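You operate a simulated robot arm through the tools that you are given. There is no shell and no other tool. Be economical: measure what you need, move in short steps, check, and stop when the job is done.

The job below is to be done with a simulated robot arm. You get a single attempt, and the scene is never put back.

Task
Take the yellow tag on the grey bench top and put it away on the upper store shelf. Take the grey pad from the steel bench top and leave it on the top of the bin bench. Fetch the coupling and set it on the top of the tool cart. Open the lower grey drawer. The order is free. Set down upright: yellow tag.

Only the result counts: the job must be done as asked and must still hold three seconds after the hand-in. Knocking over, shifting, dropping, spilling or breaking anything else fails it.

Robot
A 7-joint arm with a two-finger parallel gripper on a trunk, on a base that drives. Base frame: it is fixed to the floor where the robot stands at the start and does not move with it; the origin is under the middle of the robot, x ahead of it, y to its left, z up; the surface under the hand at the start is at about z = 0.865. Lengths are in m, angles in rad, forces in N, time in s.
Its first joint turns from -2.601 to 2.601 rad. Places, roughly: coupling (8x3x3 cm) [-8.3, -1.6, 0.8]; grey pad [2.5, -7.75, 1]; lower grey drawer [2, -6.4, 0.5]; top of the bin bench [0.5, -4, 0.8]; top of the tool cart [-4.5, -4, 0.8]; upper store shelf (126x18 cm) [-4.68, 1.38, 1.3]; yellow tag [1, 0.5, 1]. Payload 3.5 kg.
The TCP is the grasp point between the finger pads, 0.023 m short of the fingertips. In the tool frame z runs along the fingers and y along their closing line. Largest opening 0.094 m; finger width 0.038, thickness 0.01; the body of the gripper, 0.054 by 0.096 m, starts 0.039 m behind the TCP.
Orientation is told as [roll, pitch, yaw] about the base's x, y, z axes, in that order, counted from this pose: with the fingers straight down and closing along the base's y, the tool's x points along the base's -x, its y along +y and its z along -z.

Tools
- The arm moves only by the tool jog_arm. Its argument "rows" is a list of rows, each a list of 6 numbers: the shift along the tool's x, y, z in m, then the turn, a rotation vector about the tool's x, y, z in rad. In form: [[tx, ty, tz, wx, wy, wz], ...]. A call has 1 to 8 rows; each row shifts and turns the commanded pose from where the row before left it, along the tool's axes as they then stand. "gripper" is the finger opening in m, from 0 to 0.094, set as the call begins (left out, the last holds). Each row takes 0.2 s and may step no farther than 0.05 m and 0.15 rad from the row before; otherwise, or with a gripper value out of range, the whole call is refused. Where a pose cannot be reached the arm comes as near as it can. A force on the tool above 40 N (or 10 N above the force at the start of the call, whichever is more), or a blocked arm, ends the call early, and 0.2 s more pass. Each finger travels about 0.153 m/s and halts on what it meets, pressing with about 21 N; the grip force reading is that of the motor and also rises with nothing between the fingers. The clock runs only during rows and for 0.2 s after the last one: add rows that do not move to give the fingers time. It gives the time, the measured TCP pose, the force on the tool (base axes), the opening and the grip force at its end, in the units of the frame above (readings bear some noise), with the torque about the TCP (base axes, N m) and any sound that the robot's microphone picked up, and new pictures: "pictures" is both (left out), scene, wrist or none.
- Cameras (640 x 400 px; columns grow to the right, rows downward): "scene" is now at [-0.2469, 0.2319, 1.3047]; the picture's right is [0.43, -0.90, 0.00], its down [-0.18, -0.09, -0.98] and it looks along [0.89, 0.42, -0.20] (base axes); focal length 264 px, centre (320, 200). "wrist" rides on the gripper at [0.086, 0.016, -0.075] in the tool frame; the picture's right is [-0.18, 0.98, 0.00], its down [-0.58, -0.11, -0.81] and it looks along [-0.79, -0.15, 0.59] (tool axes); focal length 243 px, centre (320, 200). There is no depth. A picture from a camera that has moved, and an enlarged one, comes with that camera's place and axes in the base frame and with its lens.
- roll_base(legs): drives the robot by 1 to 6 legs, each [ahead, left, turn to the left] in m, m and rad, along the robot's own axes; the way and the turn of a leg run together, so that a leg with both is an arc; at most 1.5 m and 3.142 rad a leg. The arm and the cameras ride along, it lands a little off, and it stops where it bumps. It gives what a move gives, and a new picture of the scene camera.
- turn_head(pan, tilt): turns the head with the scene camera to pan (to the left, within 2.496 rad either way) and tilt (down, from -0.506 to 1.204), counted from straight ahead of the robot. It gives what a move gives, and a new picture of the scene camera.
- zoom(camera, box): a new picture of the part [left, top, right, bottom] of that camera's present view, enlarged. It takes no simulated time.
- finish_job(): hands the job in; it is judged then, once.

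Work in short steps. Places have to be worked out from the pictures, the camera data and where the tool is seen: move nearer, look again, correct. Check each grasp and each placing, and mend what went wrong. You have 165 turns and 260 pictures in all, those below and enlarged ones among them. Open the gripper and draw the arm clear of the work before you hand the job in, unless the task says otherwise; then end with one line.

The tools are called after "Request:" as name(argument=value, ...) on one line, values as JSON. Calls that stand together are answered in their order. jog_arm: Moves the arm, as the interface text tells. Its arguments: {"type":"object","properties":{"rows":{"type":"array","items":{"type":"array","items":{"type":"number"}}},"gripper":{"type":"number"},"pictures":{"type":"string","enum":["both","scene","wrist","none"]}},"required":["rows"]} The other tools are called the same way: roll_base (legs) drives the base; turn_head (pan, tilt) turns the head that bears the scene camera; zoom (camera, box) takes an enlarged picture of a part of a camera's view; finish_job () hands the job in.

At the start:

```text
t: 0.0
position: [0.5712, 0.5504, 1.0964]
tool_rot: [0.0, -0.001, -0.001]
contact_force: [-0.3, 0.1, 0.4]
wrist_torque: [0.01, -0.02, 0.02]
gripper_width: 0.094
gripper_force: 0.2
robot x, y, heading: [0.0022, 0.0012, 0.0]
head pan, tilt: [0.442, 0.201]
```

scene: 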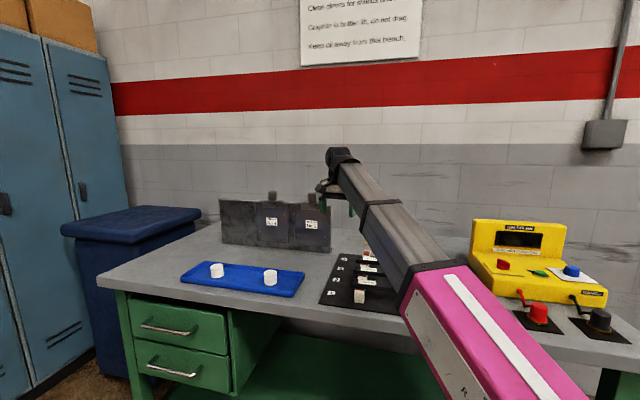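
wrist: 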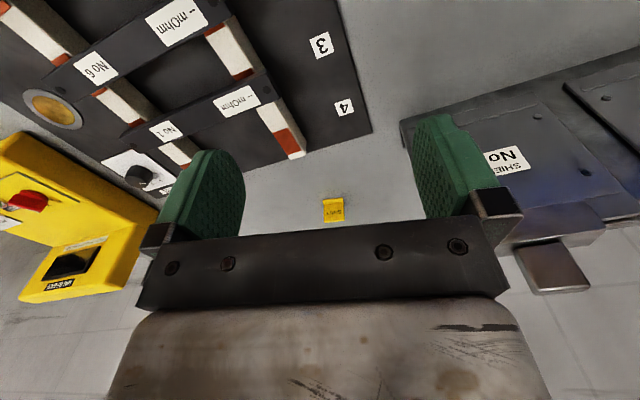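

I see the bench, a wall notice and a small yellow tag in the wrist view. I'll enlarge both, tag and notice.

Request:
zoom(camera="scene", box=[290, 0, 430, 80])

Request:
zoom(camera="wrist", box=[240, 130, 440, 255])

Request:
turn_head(pan=0.442, tilt=-0.1)

```text
4.57 times, centred on (360, 40) of scene
camera zoom: at [-0.2469, 0.2319, 1.3047], right [0.43, -0.9, 0.0], down [-0.18, -0.09, -0.98], along [0.89, 0.42, -0.2], focal length 1205 px, centre (137, 931)
```

zoom: 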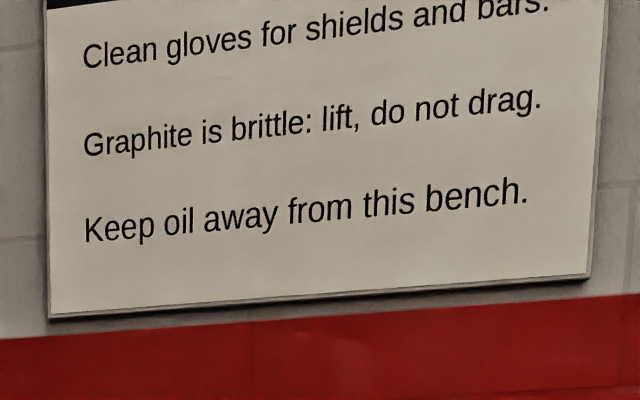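

```text
3.20 times, centred on (340, 192) of wrist
camera zoom: at [0.4835, 0.5657, 1.1704], right [0.18, 0.98, 0.0], down [0.58, -0.11, 0.81], along [0.79, -0.15, -0.59], focal length 776 px, centre (256, 224)
```

zoom: 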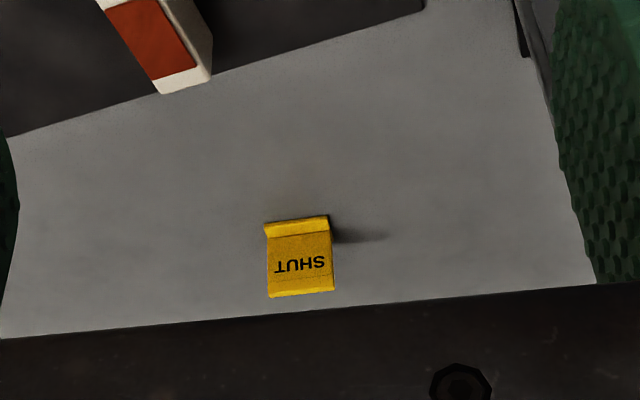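

```text
t: 0.8
position: [0.57, 0.5497, 1.0986]
tool_rot: [0.0, 0.001, -0.001]
contact_force: [0.4, 0.0, -0.4]
wrist_torque: [-0.02, 0.02, 0.04]
gripper_width: 0.0941
gripper_force: 0.0
robot x, y, heading: [0.0007, -0.0012, 0.002]
head pan, tilt: [0.442, -0.099]
camera scene: at [-0.2524, 0.2293, 1.3318], right [0.43, -0.9, 0.0], down [0.09, 0.04, -1.0], along [0.9, 0.43, 0.1], focal length 264 px, centre (320, 200)
```

scene: 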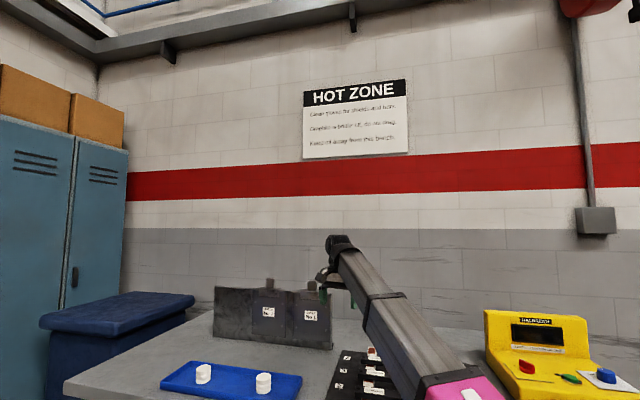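

The tag stands near (0.91, 0.515), a little beyond reach from here. I look down to see the bench edge and the room in front of the base.

Request:
turn_head(pan=0.3, tilt=0.8)

Request:
turn_head(pan=1.3, tilt=0.5)

```text
t: 2.0
position: [0.5716, 0.5496, 1.0967]
tool_rot: [0.0, 0.0, -0.001]
contact_force: [0.2, -0.2, -0.6]
wrist_torque: [0.02, -0.01, -0.05]
gripper_width: 0.0942
gripper_force: 0.1
robot x, y, heading: [-0.0001, -0.0008, -0.001]
head pan, tilt: [0.3, 0.799]
camera scene: at [-0.254, 0.216, 1.251], right [0.3, -0.96, 0.0], down [-0.68, -0.21, -0.7], along [0.67, 0.21, -0.72], focal length 264 px, centre (320, 200)
```

scene: 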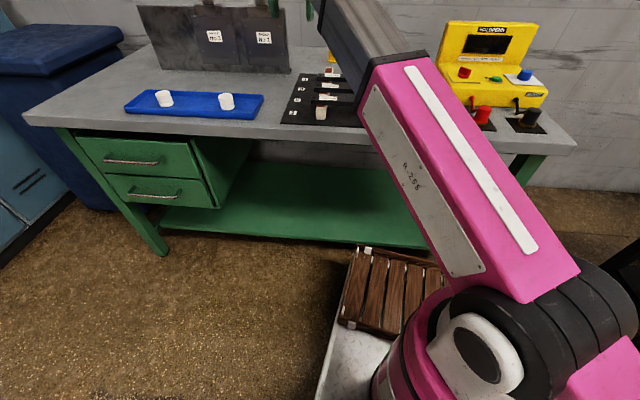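

```text
t: 3.3
position: [0.5706, 0.5493, 1.0965]
tool_rot: [0.001, 0.001, -0.001]
contact_force: [0.3, 0.8, 0.3]
wrist_torque: [0.02, -0.03, -0.01]
gripper_width: 0.094
gripper_force: 0.0
robot x, y, heading: [0.0003, -0.0008, -0.0]
head pan, tilt: [1.3, 0.499]
camera scene: at [-0.3067, 0.2797, 1.2769], right [0.96, -0.27, 0.0], down [-0.13, -0.46, -0.88], along [0.24, 0.85, -0.48], focal length 264 px, centre (320, 200)
```

scene: 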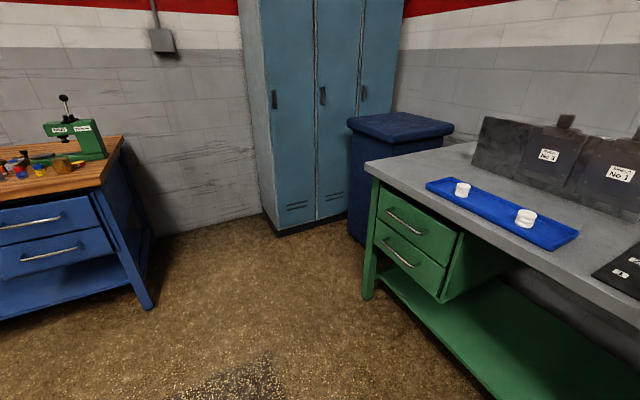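

The bench is skewed about 0.2 rad, with its front edge ~0.4 m ahead of me. I raise the hand, then shift left and turn 0.2 to face the bench in front of the tag.

Request:
jog_arm(rows=[[0, 0, -0.05, 0, 0, 0], [0, 0, -0.05, 0, 0, 0], [0, -0.05, -0.05, 0, 0, 0], [0, -0.05, 0, 0, 0, 0], [0, -0.05, 0, 0, 0, 0], [0, -0.05, 0, 0, 0, 0]], pictures="none")

Request:
roll_base(legs=[[0, 0.3, 0], [0, 0, 0.2]])

Request:
turn_head(pan=0.0, tilt=0.95)

```text
refused: row 3 steps farther than a row can; nothing moved
```

```text
t: 6.1
position: [0.4482, 0.9564, 1.0969]
tool_rot: [0.001, 0.001, 0.201]
contact_force: [-0.9, 0.0, -0.4]
wrist_torque: [-0.01, -0.02, 0.04]
gripper_width: 0.0939
gripper_force: 0.1
robot x, y, heading: [0.0009, 0.3039, 0.202]
head pan, tilt: [1.3, 0.499]
camera scene: at [-0.3563, 0.5145, 1.2769], right [1.0, -0.07, 0.0], down [-0.03, -0.48, -0.88], along [0.06, 0.88, -0.48], focal length 264 px, centre (320, 200)
```

scene: 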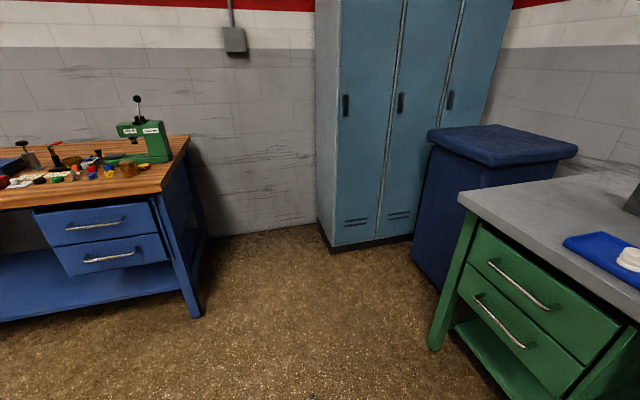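

```text
t: 7.5
position: [0.4489, 0.9561, 1.0976]
tool_rot: [0.0, -0.001, 0.203]
contact_force: [0.6, 0.6, -0.8]
wrist_torque: [-0.01, -0.01, -0.01]
gripper_width: 0.0944
gripper_force: 0.0
robot x, y, heading: [-0.002, 0.3017, 0.199]
head pan, tilt: [0.0, 0.949]
camera scene: at [-0.2912, 0.4384, 1.2395], right [0.2, -0.98, 0.0], down [-0.8, -0.16, -0.58], along [0.57, 0.12, -0.81], focal length 264 px, centre (320, 200)
```

scene: 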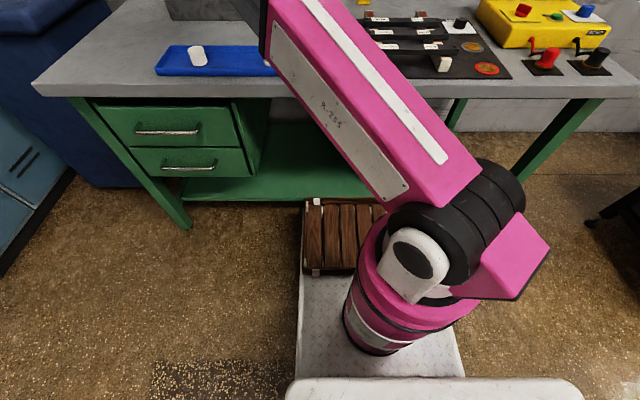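

Facing the bench squarely now, with the tag ~0.94 m from the axis, so it's reachable. I raise the hand, sweep right, then go toward the tag.

Request:
jog_arm(rows=[[0, 0, -0.05, 0, 0, 0], [0, -0.05, 0, 0, 0, 0], [0, -0.05, 0, 0, 0, 0], [0, -0.05, 0, 0, 0, 0], [0, -0.05, 0, 0, 0, 0], [0, -0.05, 0, 0, 0, 0], [0, -0.05, 0, 0, 0, 0], [0, -0.05, 0, 0, 0, 0]], pictures="none")

Request:
jog_arm(rows=[[0, -0.05, 0, 0, 0, 0], [0, -0.05, 0, 0, 0, 0], [-0.04, -0.02, 0, 0, 0, 0], [-0.05, 0, 0, 0, 0, 0], [-0.05, 0, 0.0, 0, 0, 0], [0, 0, 0.05, 0, 0, 0], [0, 0, 0, 0, 0, 0]])

```text
t: 9.3
position: [0.5426, 0.6348, 1.083]
tool_rot: [0.004, -0.011, 0.205]
contact_force: [-0.1, -0.4, 0.4]
wrist_torque: [0.0, 0.01, -0.02]
gripper_width: 0.0936
gripper_force: 0.0
out of reach, approached as far as the arm can: row 2, 3, 4, 5, 6, 7, 8
robot x, y, heading: [0.0022, 0.3032, 0.204]
head pan, tilt: [0.0, 0.949]
```

```text
t: 9.7
position: [0.5504, 0.6084, 1.0782]
tool_rot: [0.006, -0.011, 0.183]
contact_force: [-2.8, 13.2, -3.8]
wrist_torque: [-1.12, -0.59, -1.29]
gripper_width: 0.094
gripper_force: 0.1
out of reach, approached as far as the arm can: row 1
robot x, y, heading: [0.0032, 0.3025, 0.202]
head pan, tilt: [0.0, 0.949]
stopped in row 1: the force on the tool passed its limit at 72 N (the readings are from after the stop); the commanded pose is now the measured one
camera scene: at [-0.2911, 0.4385, 1.2395], right [0.2, -0.98, 0.0], down [-0.8, -0.16, -0.58], along [0.57, 0.12, -0.81], focal length 264 px, centre (320, 200)
camera wrist: at [0.4611, 0.6078, 1.1508], right [0.0, 1.0, 0.01], down [0.58, -0.01, 0.81], along [0.81, 0.0, -0.58], focal length 243 px, centre (320, 200)
```

scene: 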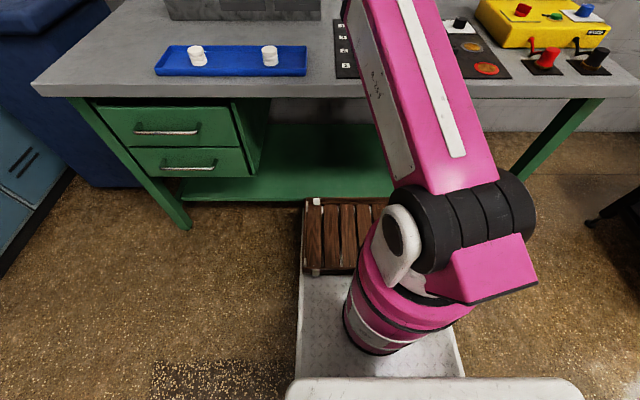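
wrist: 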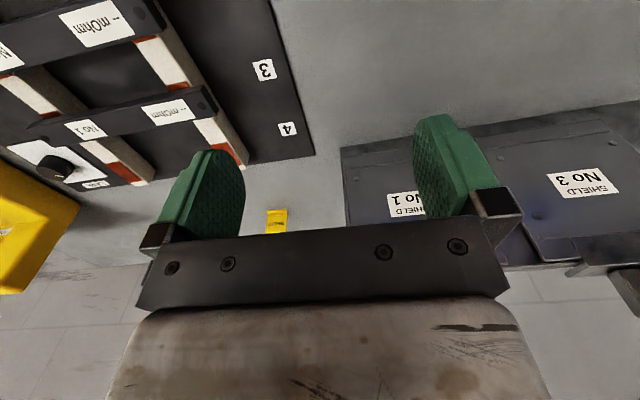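

Nothing visible touches the hand; the arm seems to be folded near its own limit. I back off to the left, extend forward a little and read the force.

Request:
jog_arm(rows=[[-0.02, 0.02, 0, 0, 0, 0], [-0.03, 0, 0, 0, 0, 0], [-0.03, 0, -0.02, 0, 0, 0], [0, 0, 0, 0, 0, 0]], pictures="wrist")

```text
t: 10.7
position: [0.6243, 0.6439, 1.0994]
tool_rot: [0.006, -0.01, 0.183]
contact_force: [-0.4, 1.1, -0.1]
wrist_torque: [0.02, 0.05, 0.02]
gripper_width: 0.0938
gripper_force: 0.1
robot x, y, heading: [-0.0013, 0.3066, 0.202]
head pan, tilt: [0.0, 0.949]
camera wrist: at [0.5345, 0.644, 1.1712], right [0.0, 1.0, 0.01], down [0.58, -0.01, 0.81], along [0.81, 0.0, -0.58], focal length 243 px, centre (320, 200)
```

wrist: 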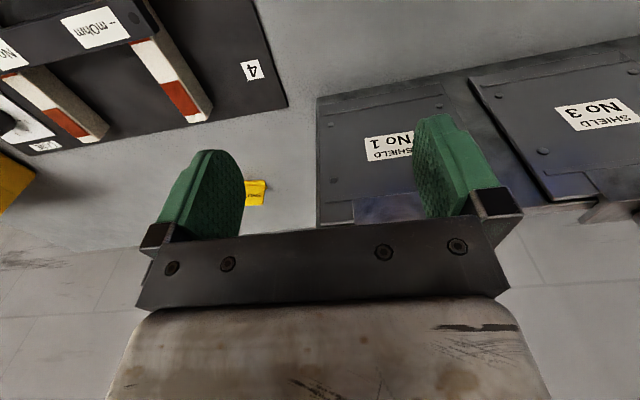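

Free again. The tag solves to ~(0.91, 0.52); I move toward a point short of it in smaller steps.

Request:
jog_arm(rows=[[-0.02, -0.03, 0, 0, 0, 0], [-0.02, -0.03, 0, 0, 0, 0], [-0.02, -0.03, 0, 0, 0, 0], [-0.02, -0.03, 0, 0, 0, 0], [0, -0.015, 0.03, 0, 0, 0], [0, 0, 0.03, 0, 0, 0], [0, 0, 0, 0, 0, 0]], pictures="wrist")

```text
t: 11.1
position: [0.6403, 0.6288, 1.0996]
tool_rot: [0.01, -0.008, 0.166]
contact_force: [-0.1, 10.0, -3.6]
wrist_torque: [-0.84, -0.42, -0.99]
gripper_width: 0.0939
gripper_force: 0.1
robot x, y, heading: [-0.0, 0.3031, 0.206]
head pan, tilt: [0.0, 0.949]
stopped in row 1: the force on the tool passed its limit at 61 N (the readings are from after the stop); the commanded pose is now the measured one
camera wrist: at [0.5506, 0.6296, 1.1716], right [0.02, 1.0, 0.01], down [0.59, -0.02, 0.81], along [0.81, -0.01, -0.59], focal length 243 px, centre (320, 200)
```

wrist: 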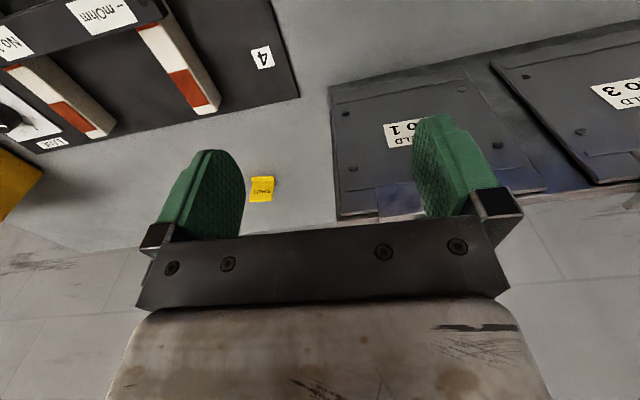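

Something resists movement to the right. I turn the head to look at the hand.

Request:
turn_head(pan=0.1, tilt=0.25)

```text
t: 12.2
position: [0.6397, 0.6285, 1.0988]
tool_rot: [0.012, -0.008, 0.165]
contact_force: [-5.4, 19.8, -7.3]
wrist_torque: [-1.78, -1.24, -2.1]
gripper_width: 0.0942
gripper_force: 0.1
robot x, y, heading: [-0.0031, 0.3032, 0.2]
head pan, tilt: [0.099, 0.25]
camera scene: at [-0.2731, 0.4518, 1.3], right [0.3, -0.95, 0.0], down [-0.24, -0.07, -0.97], along [0.93, 0.29, -0.25], focal length 264 px, centre (320, 200)
```

scene: 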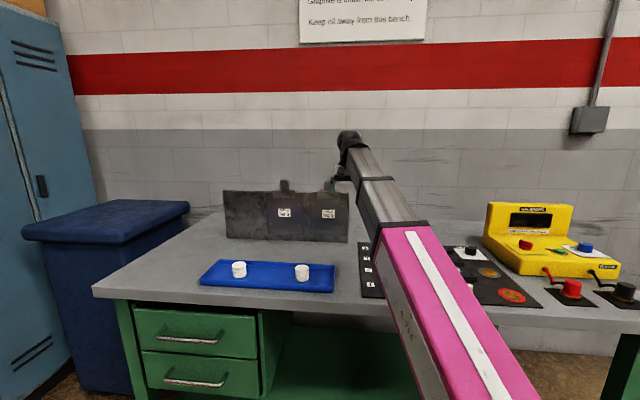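

The hand seems to be touching my own forearm. I back off left and turn the hand a bit clockwise to see whether the force vanishes.

Request:
jog_arm(rows=[[0, 0.03, 0, 0, 0, 0], [0, 0, 0, 0, 0, 0.15], [0, 0, 0, 0, 0, 0.15], [0, 0, 0, 0, 0, 0]], pictures="none")

Request:
zoom(camera="scene", box=[300, 110, 460, 210])

```text
t: 13.2
position: [0.6347, 0.658, 1.0978]
tool_rot: [0.011, -0.006, -0.135]
contact_force: [-0.7, -0.1, -0.3]
wrist_torque: [0.0, 0.01, 0.05]
gripper_width: 0.0941
gripper_force: 0.1
robot x, y, heading: [0.0018, 0.3031, 0.208]
head pan, tilt: [0.099, 0.25]
```

```text
4.00 times, centred on (380, 160) of scene
camera zoom: at [-0.2731, 0.4517, 1.3001], right [0.3, -0.95, 0.0], down [-0.24, -0.07, -0.97], along [0.93, 0.29, -0.25], focal length 1054 px, centre (80, 360)
```

zoom: 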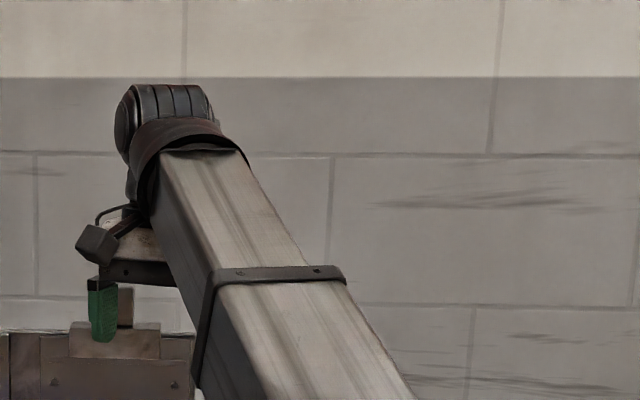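

Freed. The camera bracket was rubbing the forearm when retracted; so I go up, extend first, then sweep right to the tag's line.

Request:
jog_arm(rows=[[-0.02, 0, -0.03, 0, 0, 0], [-0.04, 0.005, -0.02, 0, 0, 0], [-0.04, 0.005, 0, 0, 0, 0], [-0.04, 0.005, 0, 0, 0, 0], [0, -0.04, 0, 0, 0, 0], [0, -0.04, 0, 0, 0, 0], [0, -0.04, 0, 0, 0, 0], [0, 0, 0, 0, 0, 0]], pictures="wrist")

```text
t: 14.9
position: [0.7591, 0.5365, 1.1511]
tool_rot: [0.013, -0.005, -0.132]
contact_force: [-0.6, 0.0, 0.4]
wrist_torque: [-0.04, -0.03, 0.0]
gripper_width: 0.0942
gripper_force: 0.0
robot x, y, heading: [0.003, 0.3014, 0.199]
head pan, tilt: [0.099, 0.25]
camera wrist: at [0.6741, 0.563, 1.2234], right [0.31, 0.95, 0.01], down [0.56, -0.19, 0.81], along [0.77, -0.25, -0.59], focal length 243 px, centre (320, 200)
```

wrist: 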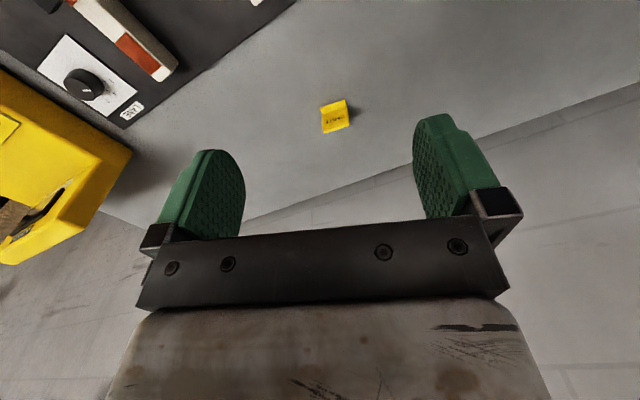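

Clear now and the tag is in good view. Zoom to judge its shape and angle.

Request:
zoom(camera="wrist", box=[295, 85, 375, 135])

```text
8.00 times, centred on (335, 110) of wrist
camera zoom: at [0.6741, 0.563, 1.2234], right [0.31, 0.95, 0.01], down [0.56, -0.19, 0.81], along [0.77, -0.25, -0.59], focal length 1941 px, centre (200, 920)
```

zoom: 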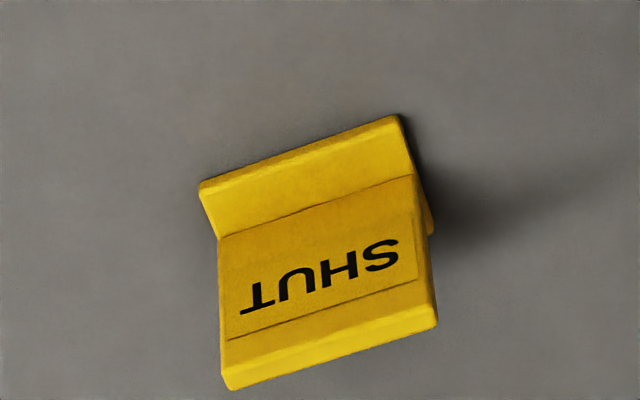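

The tag is an upright plaque with a foot, ~4.2 cm wide along base y, centred near (0.907, 0.513), yaw ~0. I square the hand and hover above it.

Request:
jog_arm(rows=[[0, 0, 0, 0, 0, -0.132], [-0.048, -0.01, 0, 0, 0, 0], [-0.05, -0.0135, 0, 0, 0, 0], [-0.03, 0, 0.035, 0, 0, 0], [0, 0, 0.05, 0, 0, 0], [0, 0, 0.05, 0, 0, 0], [0, 0, 0.02, 0, 0, 0], [0, 0, 0, 0, 0, 0]], pictures="wrist")

```text
refused: row 3 steps farther than a row can; nothing moved
```

Row 3 was marginally too long; splitting it.

Request:
jog_arm(rows=[[0, 0, 0, 0, 0, -0.132], [-0.045, -0.01, 0, 0, 0, 0], [-0.045, -0.0135, 0, 0, 0, 0], [-0.035, 0, 0.03, 0, 0, 0], [0, 0, 0.045, 0, 0, 0], [0, 0, 0.045, 0, 0, 0], [0, 0, 0.035, 0, 0, 0], [0, 0, 0, 0, 0, 0]], pictures="wrist")

```text
t: 15.5
position: [0.7914, 0.5287, 1.1496]
tool_rot: [0.014, -0.004, -0.014]
contact_force: [3.5, 5.6, -2.3]
wrist_torque: [-0.52, -0.02, -0.54]
gripper_width: 0.0941
gripper_force: 0.0
robot x, y, heading: [-0.0013, 0.302, 0.2]
head pan, tilt: [0.099, 0.25]
stopped in row 2: the force on the tool passed its limit at 50 N (the readings are from after the stop); the commanded pose is now the measured one
camera wrist: at [0.7038, 0.5451, 1.2221], right [0.2, 0.98, 0.01], down [0.58, -0.13, 0.81], along [0.79, -0.15, -0.59], focal length 243 px, centre (320, 200)
```

wrist: 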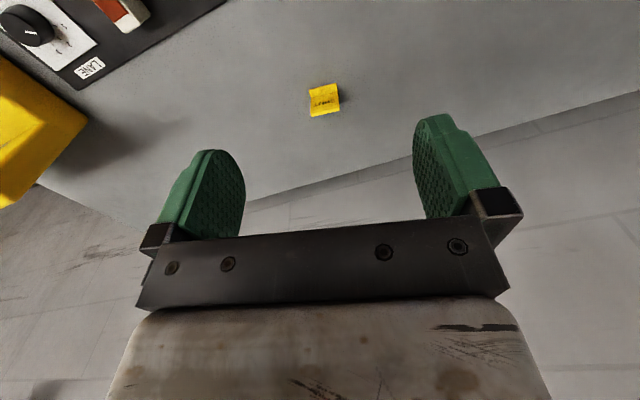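

The bracket touches the forearm again unless the hand is turned clockwise. I turn to yaw ≈ −0.25, then extend and descend, where the forearm should clear more.

Request:
jog_arm(rows=[[0, 0, 0, 0, 0, 0.12], [0, 0, 0, 0, 0, 0.12], [-0.035, 0.0, 0, 0, 0, 0], [-0.04, 0, 0.0, 0, 0, 0], [-0.03, 0, 0.03, 0, 0, 0], [0, 0, 0.045, 0, 0, 0], [0, 0, 0.045, 0, 0, 0], [0, 0, 0, 0, 0, 0]], pictures="wrist")

```text
t: 17.3
position: [0.8907, 0.5048, 1.0278]
tool_rot: [0.012, -0.001, -0.254]
contact_force: [0.1, 0.6, 0.0]
wrist_torque: [0.03, 0.01, 0.01]
gripper_width: 0.0939
gripper_force: 0.1
robot x, y, heading: [-0.0031, 0.3036, 0.2]
head pan, tilt: [0.099, 0.25]
camera wrist: at [0.8093, 0.5406, 1.1016], right [0.42, 0.91, 0.01], down [0.53, -0.26, 0.81], along [0.73, -0.33, -0.59], focal length 243 px, centre (320, 200)
```

wrist: 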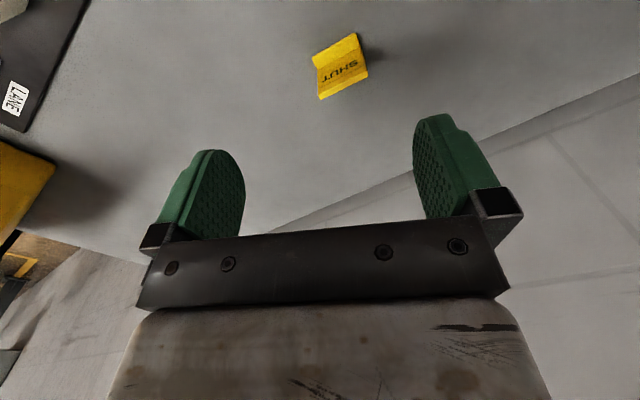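

Tag: front edge x≈0.897, y 0.496–0.537, top ~0.91. I unwind the yaw carefully and shift to (0.906, 0.516), staying above it.

Request:
jog_arm(rows=[[0, 0, 0, 0, 0, -0.08], [0, 0, 0.02, 0, 0, -0.08], [0, 0, 0.02, 0, 0, -0.08], [-0.015, 0.011, 0, 0, 0, 0], [0, 0, 0, 0, 0, 0]], pictures="wrist")

```text
t: 18.5
position: [0.9092, 0.5152, 0.9889]
tool_rot: [0.014, -0.004, -0.013]
contact_force: [0.5, 0.9, -0.1]
wrist_torque: [0.02, -0.01, 0.0]
gripper_width: 0.094
gripper_force: 0.0
robot x, y, heading: [0.0002, 0.3019, 0.202]
head pan, tilt: [0.099, 0.25]
camera wrist: at [0.821, 0.5315, 1.0621], right [0.2, 0.98, 0.01], down [0.58, -0.13, 0.81], along [0.79, -0.15, -0.59], focal length 243 px, centre (320, 200)
```

wrist: 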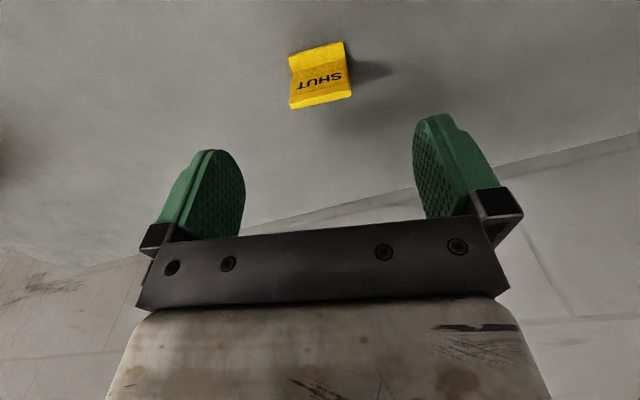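

No contact, yaw ≈0. Descend to TCP z≈0.893 around the tag.

Request:
jog_arm(rows=[[0, 0, 0.04, 0, 0, 0], [0.002, 0, 0.03, 0, 0, 0], [0, 0, 0.025, 0, 0, 0], [0, 0, 0, 0, 0, 0]], pictures="wrist")

```text
t: 19.5
position: [0.9094, 0.5153, 0.8961]
tool_rot: [0.015, -0.003, -0.015]
contact_force: [0.1, 0.9, 0.2]
wrist_torque: [-0.02, -0.01, 0.01]
gripper_width: 0.0939
gripper_force: 0.1
robot x, y, heading: [0.0, 0.3044, 0.204]
head pan, tilt: [0.099, 0.25]
camera wrist: at [0.8219, 0.5318, 0.9694], right [0.2, 0.98, 0.01], down [0.58, -0.13, 0.81], along [0.79, -0.15, -0.59], focal length 243 px, centre (320, 200)
```

wrist: 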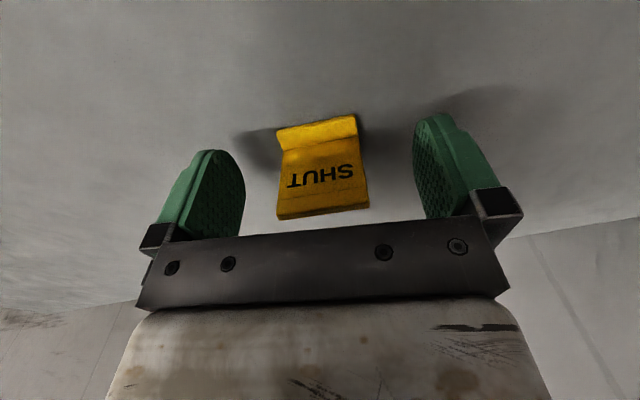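

The tag sits between the fingers. Close.

Request:
jog_arm(rows=[[0, 0, 0, 0, 0, 0], [0, 0, 0, 0, 0, 0], [0, 0, 0, 0, 0, 0]], gripper=0.03, pictures="wrist")

```text
t: 20.3
position: [0.9097, 0.516, 0.8969]
tool_rot: [0.013, -0.002, -0.014]
contact_force: [-0.2, 0.7, -0.8]
wrist_torque: [-0.02, -0.03, -0.02]
gripper_width: 0.0433
gripper_force: 20.9
robot x, y, heading: [0.0012, 0.3021, 0.201]
head pan, tilt: [0.099, 0.25]
camera wrist: at [0.8219, 0.5318, 0.9697], right [0.2, 0.98, 0.01], down [0.58, -0.13, 0.81], along [0.79, -0.15, -0.59], focal length 243 px, centre (320, 200)
```

wrist: 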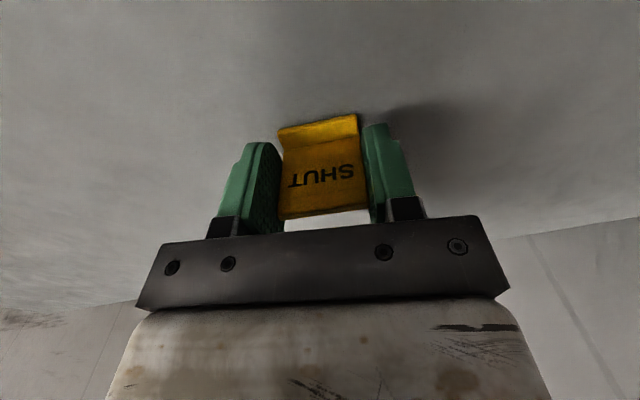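

Firm grip at 43 mm. Lift straight up, turning the hand clockwise to keep the bracket off the forearm.

Request:
jog_arm(rows=[[0, 0, -0.03, 0, 0, 0], [0, 0, -0.04, 0, 0, 0.0], [0, 0, -0.04, 0, 0, 0.1], [0, 0, -0.04, 0, 0, 0.1], [0, 0, -0.04, 0, 0, 0.1], [0, 0, -0.04, 0, 0, 0], [0, 0, -0.03, 0, 0, 0], [0, 0, 0, 0, 0, 0]], pictures="wrist")

Request:
turn_head(pan=2.2, tilt=0.3)

Request:
turn_head(pan=-2.2, tilt=0.3)

```text
t: 22.1
position: [0.9046, 0.5146, 1.156]
tool_rot: [0.015, 0.0, -0.314]
contact_force: [-0.1, 0.2, -0.7]
wrist_torque: [-0.01, 0.0, 0.02]
gripper_width: 0.0433
gripper_force: 21.0
robot x, y, heading: [-0.0042, 0.2992, 0.202]
head pan, tilt: [0.099, 0.25]
camera wrist: at [0.826, 0.5543, 1.2299], right [0.48, 0.88, 0.01], down [0.52, -0.29, 0.8], along [0.71, -0.38, -0.59], focal length 243 px, centre (320, 200)
```

wrist: 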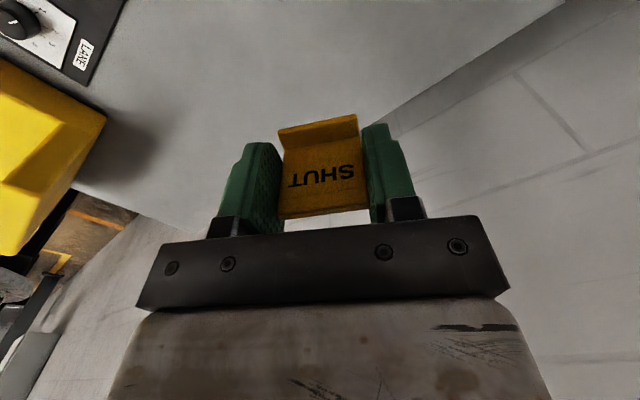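

```text
t: 24.1
position: [0.9043, 0.5135, 1.1566]
tool_rot: [0.014, 0.0, -0.312]
contact_force: [0.8, 0.6, 0.6]
wrist_torque: [0.06, 0.0, -0.02]
gripper_width: 0.0431
gripper_force: 20.9
robot x, y, heading: [-0.0036, 0.3027, 0.204]
head pan, tilt: [2.201, 0.3]
camera scene: at [-0.4312, 0.487, 1.2954], right [0.67, 0.74, 0.0], down [0.22, -0.2, -0.96], along [-0.71, 0.64, -0.3], focal length 264 px, centre (320, 200)
```

scene: 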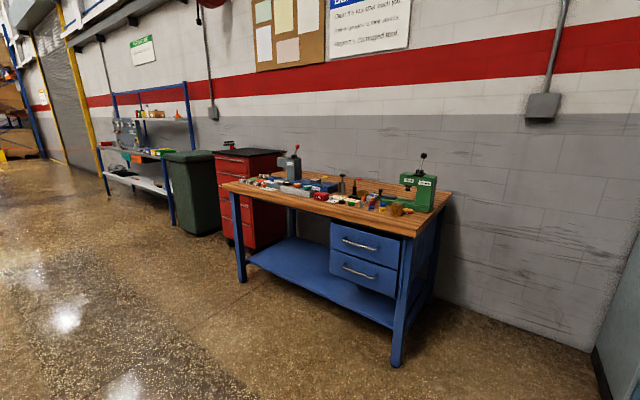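

```text
t: 27.7
position: [0.9049, 0.5131, 1.1554]
tool_rot: [0.013, 0.0, -0.311]
contact_force: [1.1, -0.6, -0.2]
wrist_torque: [-0.02, -0.01, 0.03]
gripper_width: 0.0432
gripper_force: 21.3
robot x, y, heading: [0.0027, 0.3026, 0.203]
head pan, tilt: [-2.201, 0.3]
camera scene: at [-0.401, 0.3392, 1.2954], right [-0.91, 0.41, 0.0], down [0.12, 0.27, -0.96], along [-0.4, -0.87, -0.3], focal length 264 px, centre (320, 200)
```

scene: 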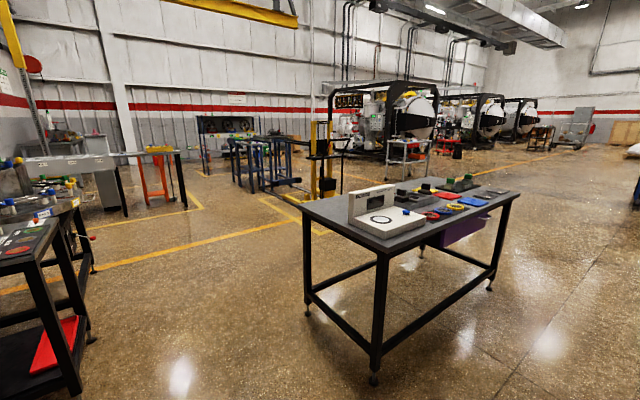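

Tag lifted safely. The aisle to the west between the blue bench and the low table is open; I back away from the bench, straighten and reverse along it, then look.

Request:
roll_base(legs=[[-0.6, 0.2, 0], [0, 0, -0.2], [-1.0, 0, 0]])

Request:
turn_head(pan=2.4, tilt=0.2)

```text
t: 36.8
position: [-0.7164, 0.3971, 1.1561]
tool_rot: [0.014, 0.0, -0.502]
contact_force: [-0.3, 0.2, -0.2]
wrist_torque: [0.02, 0.01, 0.02]
gripper_width: 0.0432
gripper_force: 21.3
robot x, y, heading: [-1.6433, 0.3604, 0.009]
head pan, tilt: [-2.201, 0.3]
camera scene: at [-2.0316, 0.4707, 1.2954], right [-0.82, 0.58, 0.0], down [0.17, 0.24, -0.96], along [-0.55, -0.78, -0.3], focal length 264 px, centre (320, 200)
```

scene: 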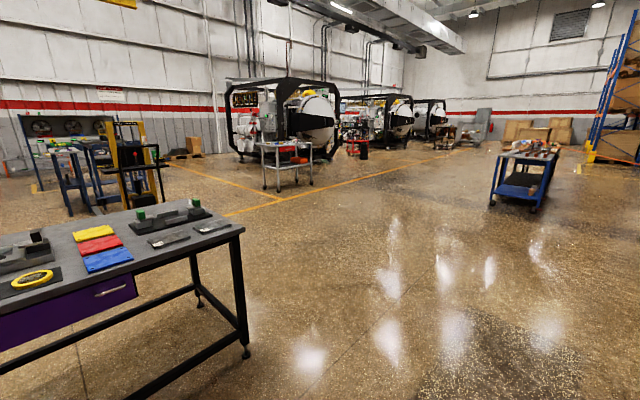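

```text
t: 40.5
position: [-0.7168, 0.398, 1.156]
tool_rot: [0.015, 0.001, -0.502]
contact_force: [-0.1, -0.1, 0.0]
wrist_torque: [0.02, 0.01, -0.03]
gripper_width: 0.0431
gripper_force: 21.1
robot x, y, heading: [-1.6454, 0.3593, 0.013]
head pan, tilt: [2.4, 0.201]
camera scene: at [-2.0471, 0.6089, 1.3046], right [0.67, 0.75, 0.0], down [0.15, -0.13, -0.98], along [-0.73, 0.65, -0.2], focal length 264 px, centre (320, 200)
```

scene: 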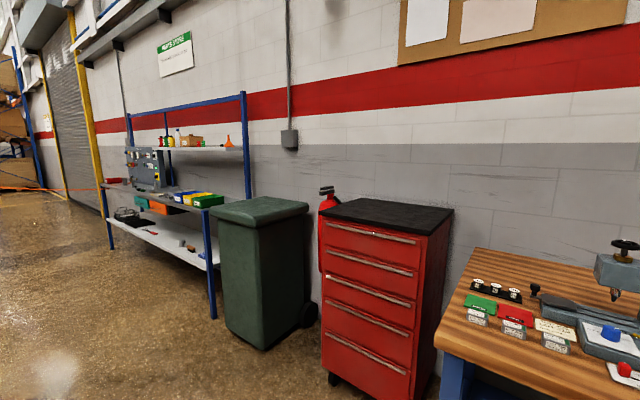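

The store rack is ahead (west): a deep lower counter with bins, the narrow upper shelf at the back with a few objects and a rail above. I continue reversing to come in front of it.

Request:
roll_base(legs=[[-1.5, 0, 0], [-0.9, -0.2, 0]])

Request:
turn_head(pan=1.8, tilt=0.0)

```text
t: 52.4
position: [-3.1191, 0.1867, 1.1554]
tool_rot: [0.014, 0.0, -0.497]
contact_force: [0.1, 0.3, 0.0]
wrist_torque: [0.02, 0.0, -0.01]
gripper_width: 0.0433
gripper_force: 21.1
robot x, y, heading: [-4.0413, 0.1445, 0.016]
head pan, tilt: [2.4, 0.201]
camera scene: at [-4.4499, 0.3897, 1.3046], right [0.66, 0.75, 0.0], down [0.15, -0.13, -0.98], along [-0.74, 0.65, -0.2], focal length 264 px, centre (320, 200)
```

scene: 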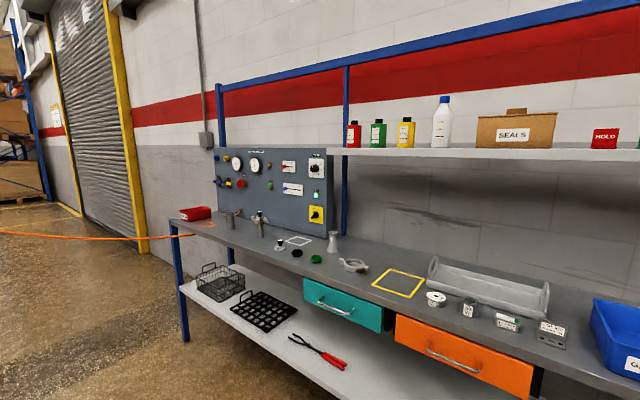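

```text
t: 53.4
position: [-3.1178, 0.188, 1.1562]
tool_rot: [0.014, 0.0, -0.497]
contact_force: [-0.7, 0.4, -0.1]
wrist_torque: [-0.01, -0.02, -0.01]
gripper_width: 0.0431
gripper_force: 20.6
robot x, y, heading: [-4.0474, 0.1461, 0.021]
head pan, tilt: [1.799, 0.0]
camera scene: at [-4.4022, 0.4153, 1.3231], right [0.97, 0.25, 0.0], down [0.0, 0.0, -1.0], along [-0.25, 0.97, 0.0], focal length 264 px, centre (320, 200)
```

scene: 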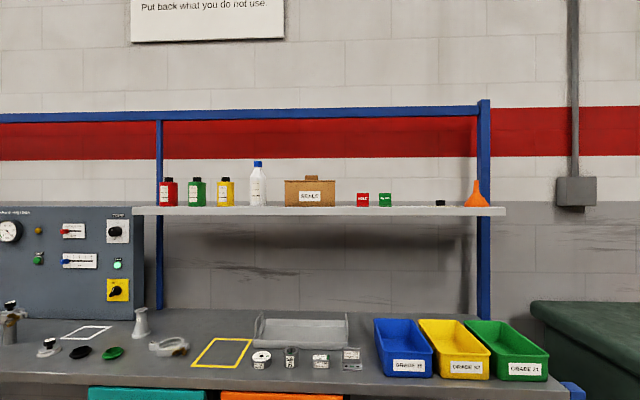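

The shelf surface is at z≈1.30, with a gap between the small green tag and a black object at x≈-4.33. I raise the hand to ~1.40 first, then back off a bit and turn left to face the shelf obliquely.

Request:
jog_arm(rows=[[0.02, 0, -0.045, 0, 0, 0], [0.02, 0, -0.045, 0, 0, 0], [0.02, 0, -0.045, 0, 0, 0], [0.02, 0, -0.045, 0, 0, 0], [0, 0, -0.04, 0, 0, 0], [0, 0, -0.03, 0, 0, 0], [0, 0, 0, 0, 0, 0]], pictures="none")

Request:
roll_base(legs=[[0.2, -0.2, 0], [0, 0, 1.0], [0, 0, 1.05]])

Request:
turn_head(pan=-0.3, tilt=0.2)

```text
t: 55.0
position: [-3.1457, 0.2275, 1.3167]
tool_rot: [0.066, -0.079, -0.497]
contact_force: [0.2, -0.3, 0.0]
wrist_torque: [-0.02, -0.01, -0.03]
gripper_width: 0.0431
gripper_force: 21.3
out of reach, approached as far as the arm can: row 2, 3, 4, 5, 6
robot x, y, heading: [-4.0472, 0.143, 0.02]
head pan, tilt: [1.799, 0.0]
```

```text
t: 62.0
position: [-4.3039, 0.719, 1.3174]
tool_rot: [0.067, -0.077, 1.52]
contact_force: [-0.5, 0.3, 0.0]
wrist_torque: [-0.02, 0.01, 0.0]
gripper_width: 0.0433
gripper_force: 21.2
robot x, y, heading: [-3.8415, -0.0553, 2.036]
head pan, tilt: [1.799, 0.0]
camera scene: at [-3.9298, -0.4912, 1.3231], right [-0.64, 0.77, 0.0], down [0.0, 0.0, -1.0], along [-0.77, -0.64, 0.0], focal length 264 px, centre (320, 200)
```

scene: 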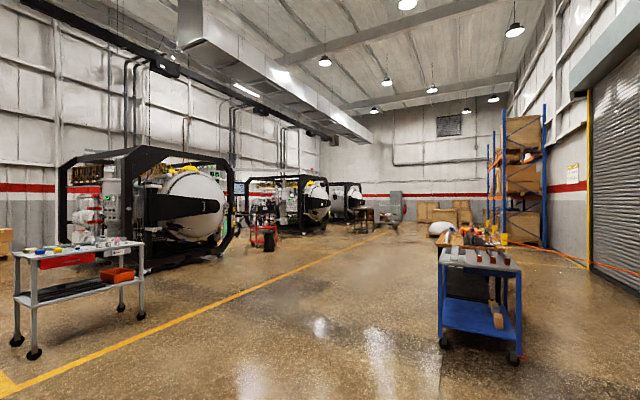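

```text
t: 64.0
position: [-4.3038, 0.7189, 1.3162]
tool_rot: [0.066, -0.076, 1.521]
contact_force: [0.1, -0.2, -0.5]
wrist_torque: [0.0, -0.01, -0.02]
gripper_width: 0.0433
gripper_force: 20.7
robot x, y, heading: [-3.8396, -0.0544, 2.04]
head pan, tilt: [-0.3, 0.201]
camera scene: at [-3.8762, -0.3416, 1.3047], right [0.99, 0.17, 0.0], down [0.03, -0.2, -0.98], along [-0.16, 0.97, -0.2], focal length 264 px, centre (320, 200)
```

scene: 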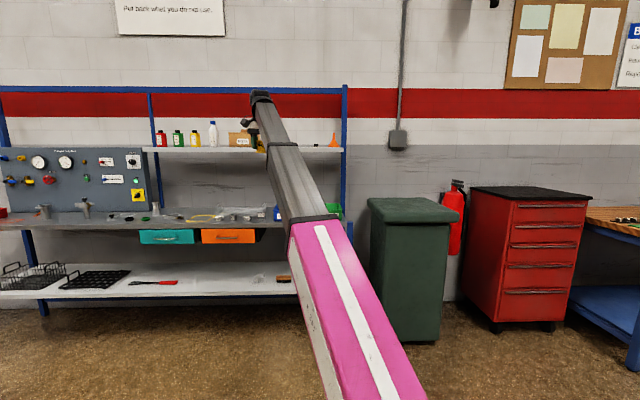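

The arm couldn't reach z=1.4 at that radius. I retract radially by 0.15 m and see if it levels out and rises.

Request:
jog_arm(rows=[[0.0436, -0.0244, 0, 0, 0, 0], [0.0436, -0.0244, 0, 0, 0, 0], [0.0436, -0.0244, 0, 0, 0, 0], [0, 0, 0, 0, 0, 0]], pictures="wrist")

```text
t: 65.0
position: [-4.246, 0.6006, 1.2662]
tool_rot: [0.082, -0.098, 1.519]
contact_force: [0.5, 0.5, -0.2]
wrist_torque: [-0.02, 0.03, -0.01]
gripper_width: 0.0432
gripper_force: 20.9
out of reach, approached as far as the arm can: row 1, 2, 3
robot x, y, heading: [-3.8386, -0.0567, 2.04]
head pan, tilt: [-0.3, 0.201]
camera wrist: at [-4.2612, 0.5081, 1.331], right [-0.97, 0.23, 0.1], down [0.2, 0.49, 0.85], along [0.14, 0.84, -0.52], focal length 243 px, centre (320, 200)
```

wrist: 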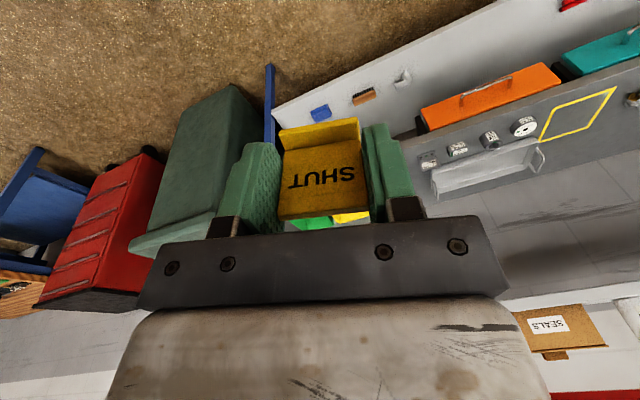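

Tool-down at shelf height folds the wrist past its limit. I test how much forward tilt makes z≈1.4 reachable.

Request:
jog_arm(rows=[[0, 0, 0, 0, -0.15, 0], [0, 0, 0, 0, -0.15, 0], [0, 0, 0, 0, -0.15, 0], [0, 0, 0, 0, -0.15, 0], [0, 0, 0, 0, -0.15, 0], [0, 0, 0, 0, 0, 0]], pictures="none")

```text
t: 66.5
position: [-4.248, 0.6006, 1.2697]
tool_rot: [0.097, -0.826, 1.453]
contact_force: [0.1, 0.8, 0.4]
wrist_torque: [-0.04, 0.03, -0.03]
gripper_width: 0.043
gripper_force: 20.9
robot x, y, heading: [-3.8405, -0.0526, 2.038]
head pan, tilt: [-0.3, 0.201]
```

Tilted ~0.8 rad it reaches freely. I now test raising 0.1 m at this tilt.

Request:
jog_arm(rows=[[-0.0332, 0, -0.0304, 0, 0, 0], [-0.0332, 0, -0.0304, 0, 0, 0], [-0.0266, 0, -0.0243, 0, 0, 0], [0, 0, 0, 0, 0, 0]], pictures="wrist")

```text
t: 67.5
position: [-4.2369, 0.6056, 1.3976]
tool_rot: [0.098, -0.825, 1.454]
contact_force: [0.0, -0.3, -0.8]
wrist_torque: [-0.01, 0.06, -0.02]
gripper_width: 0.0434
gripper_force: 20.4
robot x, y, heading: [-3.8366, -0.0552, 2.041]
head pan, tilt: [-0.3, 0.201]
camera wrist: at [-4.2601, 0.4918, 1.3838], right [-0.96, 0.17, 0.2], down [0.16, -0.21, 0.96], along [0.2, 0.96, 0.17], focal length 243 px, centre (320, 200)
```

wrist: 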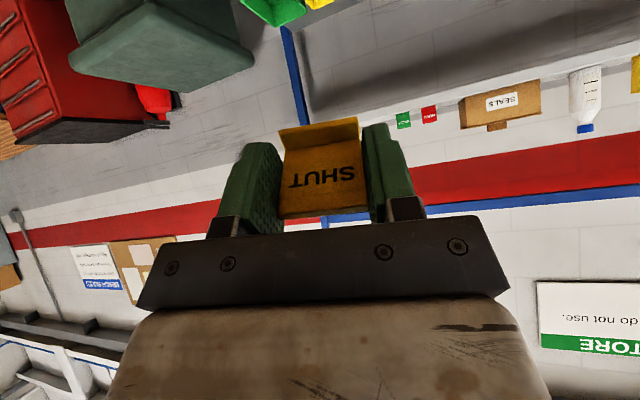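

At tilt 0.83 it reaches z 1.40. Near-vertical seems to be limited mainly by radius, so I extend 0.15 m outward and untilt in steps to find the smallest workable tilt (a small tilt will settle on its own foot).

Request:
jog_arm(rows=[[-0.026, 0.03, 0.028, 0, 0, 0], [-0.026, 0.03, 0.028, 0, 0, 0], [-0.026, 0.03, 0.028, 0, 0, 0], [0, 0, 0, 0, 0.15, 0], [0, 0, 0, 0, 0.15, 0], [0, 0, 0, 0, 0.15, 0], [0, 0, 0, 0, 0.15, 0], [0, 0, 0, 0, 0, 0]], pictures="none")

```text
t: 69.2
position: [-4.3241, 0.7204, 1.4032]
tool_rot: [0.069, -0.226, 1.51]
contact_force: [0.3, -0.2, -0.3]
wrist_torque: [0.02, -0.07, -0.02]
gripper_width: 0.0431
gripper_force: 21.0
robot x, y, heading: [-3.8402, -0.0549, 2.039]
head pan, tilt: [-0.3, 0.201]
```

z=1.403 with only 0.226 tilt. I level out fully while lowering to ~1.36.

Request:
jog_arm(rows=[[0, 0, 0.02, 0, 0.07, 0], [0, 0, 0.02, 0.035, 0.07, 0], [0, 0, 0.0, 0.035, 0.08, 0], [0, 0, 0, 0, 0, 0]], pictures="wrist")

```text
t: 70.2
position: [-4.3292, 0.7358, 1.3518]
tool_rot: [0.047, -0.111, 1.518]
contact_force: [0.2, 0.4, -0.2]
wrist_torque: [0.01, 0.03, -0.01]
gripper_width: 0.043
gripper_force: 20.9
out of reach, approached as far as the arm can: row 2, 3
robot x, y, heading: [-3.8385, -0.0593, 2.037]
head pan, tilt: [-0.3, 0.201]
camera wrist: at [-4.3481, 0.6416, 1.4161], right [-0.97, 0.23, 0.07], down [0.17, 0.48, 0.86], along [0.17, 0.85, -0.51], focal length 243 px, centre (320, 200)
```

wrist: 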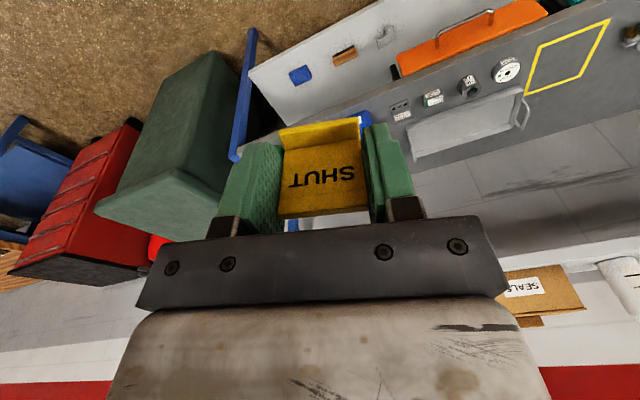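

With ~0.1 tilt at z 1.35 placement will work. I raise back to ~1.40 with more tilt, then drive 0.3 m toward the shelf (+y).

Request:
jog_arm(rows=[[0, 0, -0.025, 0, -0.06, 0], [0, 0, -0.025, 0, -0.06, 0], [0, 0, 0, 0, 0, 0]], pictures="none")

Request:
roll_base(legs=[[0.268, -0.135, 0]])

Request:
zoom(camera="wrist", box=[0, 0, 640, 400])

```text
t: 71.0
position: [-4.3286, 0.7295, 1.4018]
tool_rot: [0.048, -0.231, 1.513]
contact_force: [0.8, 0.1, 0.0]
wrist_torque: [0.01, 0.01, 0.02]
gripper_width: 0.0431
gripper_force: 21.2
robot x, y, heading: [-3.8384, -0.0562, 2.036]
head pan, tilt: [-0.3, 0.201]
```

```text
t: 73.1
position: [-4.3192, 1.0285, 1.4027]
tool_rot: [0.048, -0.231, 1.509]
contact_force: [0.3, -0.5, -0.3]
wrist_torque: [0.02, 0.03, -0.02]
gripper_width: 0.0432
gripper_force: 20.9
robot x, y, heading: [-3.8344, 0.2424, 2.036]
head pan, tilt: [-0.3, 0.201]
camera scene: at [-3.8704, -0.0439, 1.3046], right [0.99, 0.16, 0.0], down [0.03, -0.2, -0.98], along [-0.16, 0.97, -0.2], focal length 264 px, centre (320, 200)
```

scene: 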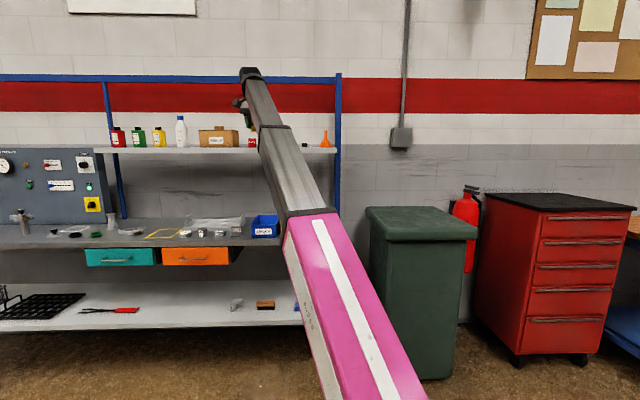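

```text
1.00 times, centred on (320, 200) of wrist (not enlarged: the box is as wide or as high as the picture)
camera zoom: at [-4.3391, 0.9273, 1.4532], right [-0.97, 0.23, 0.09], down [0.17, 0.37, 0.91], along [0.18, 0.9, -0.4], focal length 243 px, centre (320, 200)
```

zoom: 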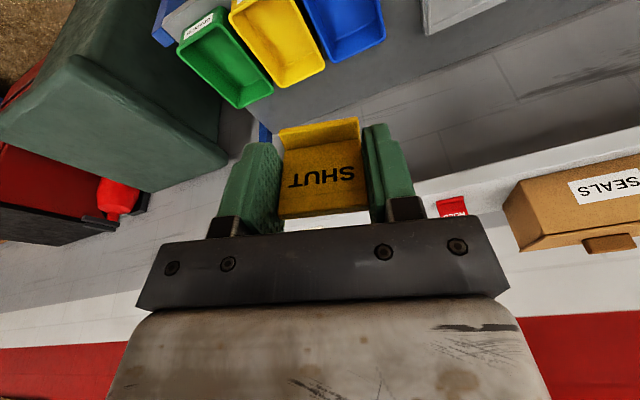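

Combining views: shelf top z≈1.287, front edge y≈1.29; the gap centre is x≈-4.317. I drive the remaining ~0.3 m so the tag sits above y≈1.33.

Request:
roll_base(legs=[[0.27, -0.136, 0]])

Request:
zoom(camera="wrist", box=[0, 0, 640, 400])

```text
t: 75.1
position: [-4.3161, 1.3285, 1.4003]
tool_rot: [0.048, -0.23, 1.503]
contact_force: [-0.4, 0.9, -0.7]
wrist_torque: [-0.03, -0.02, -0.02]
gripper_width: 0.0434
gripper_force: 21.7
robot x, y, heading: [-3.8316, 0.5408, 2.028]
head pan, tilt: [-0.3, 0.201]
camera scene: at [-3.8728, 0.2542, 1.3046], right [0.99, 0.16, 0.0], down [0.03, -0.2, -0.98], along [-0.15, 0.97, -0.2], focal length 264 px, centre (320, 200)
```

scene: 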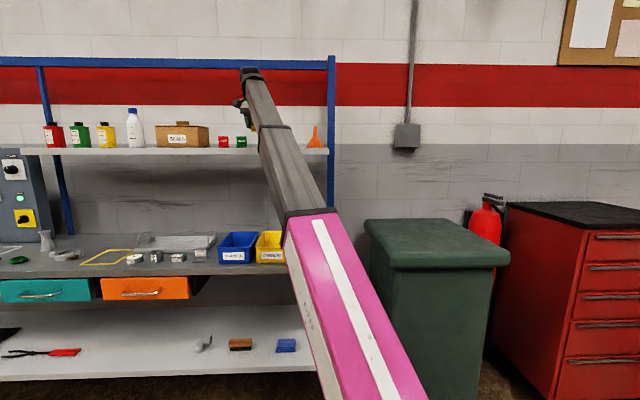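

```text
1.00 times, centred on (320, 200) of wrist (not enlarged: the box is as wide or as high as the picture)
camera zoom: at [-4.3357, 1.2281, 1.4532], right [-0.97, 0.24, 0.09], down [0.17, 0.37, 0.91], along [0.18, 0.9, -0.4], focal length 243 px, centre (320, 200)
```

zoom: 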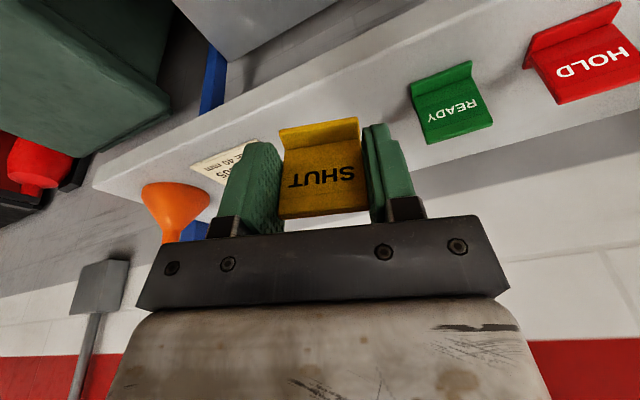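

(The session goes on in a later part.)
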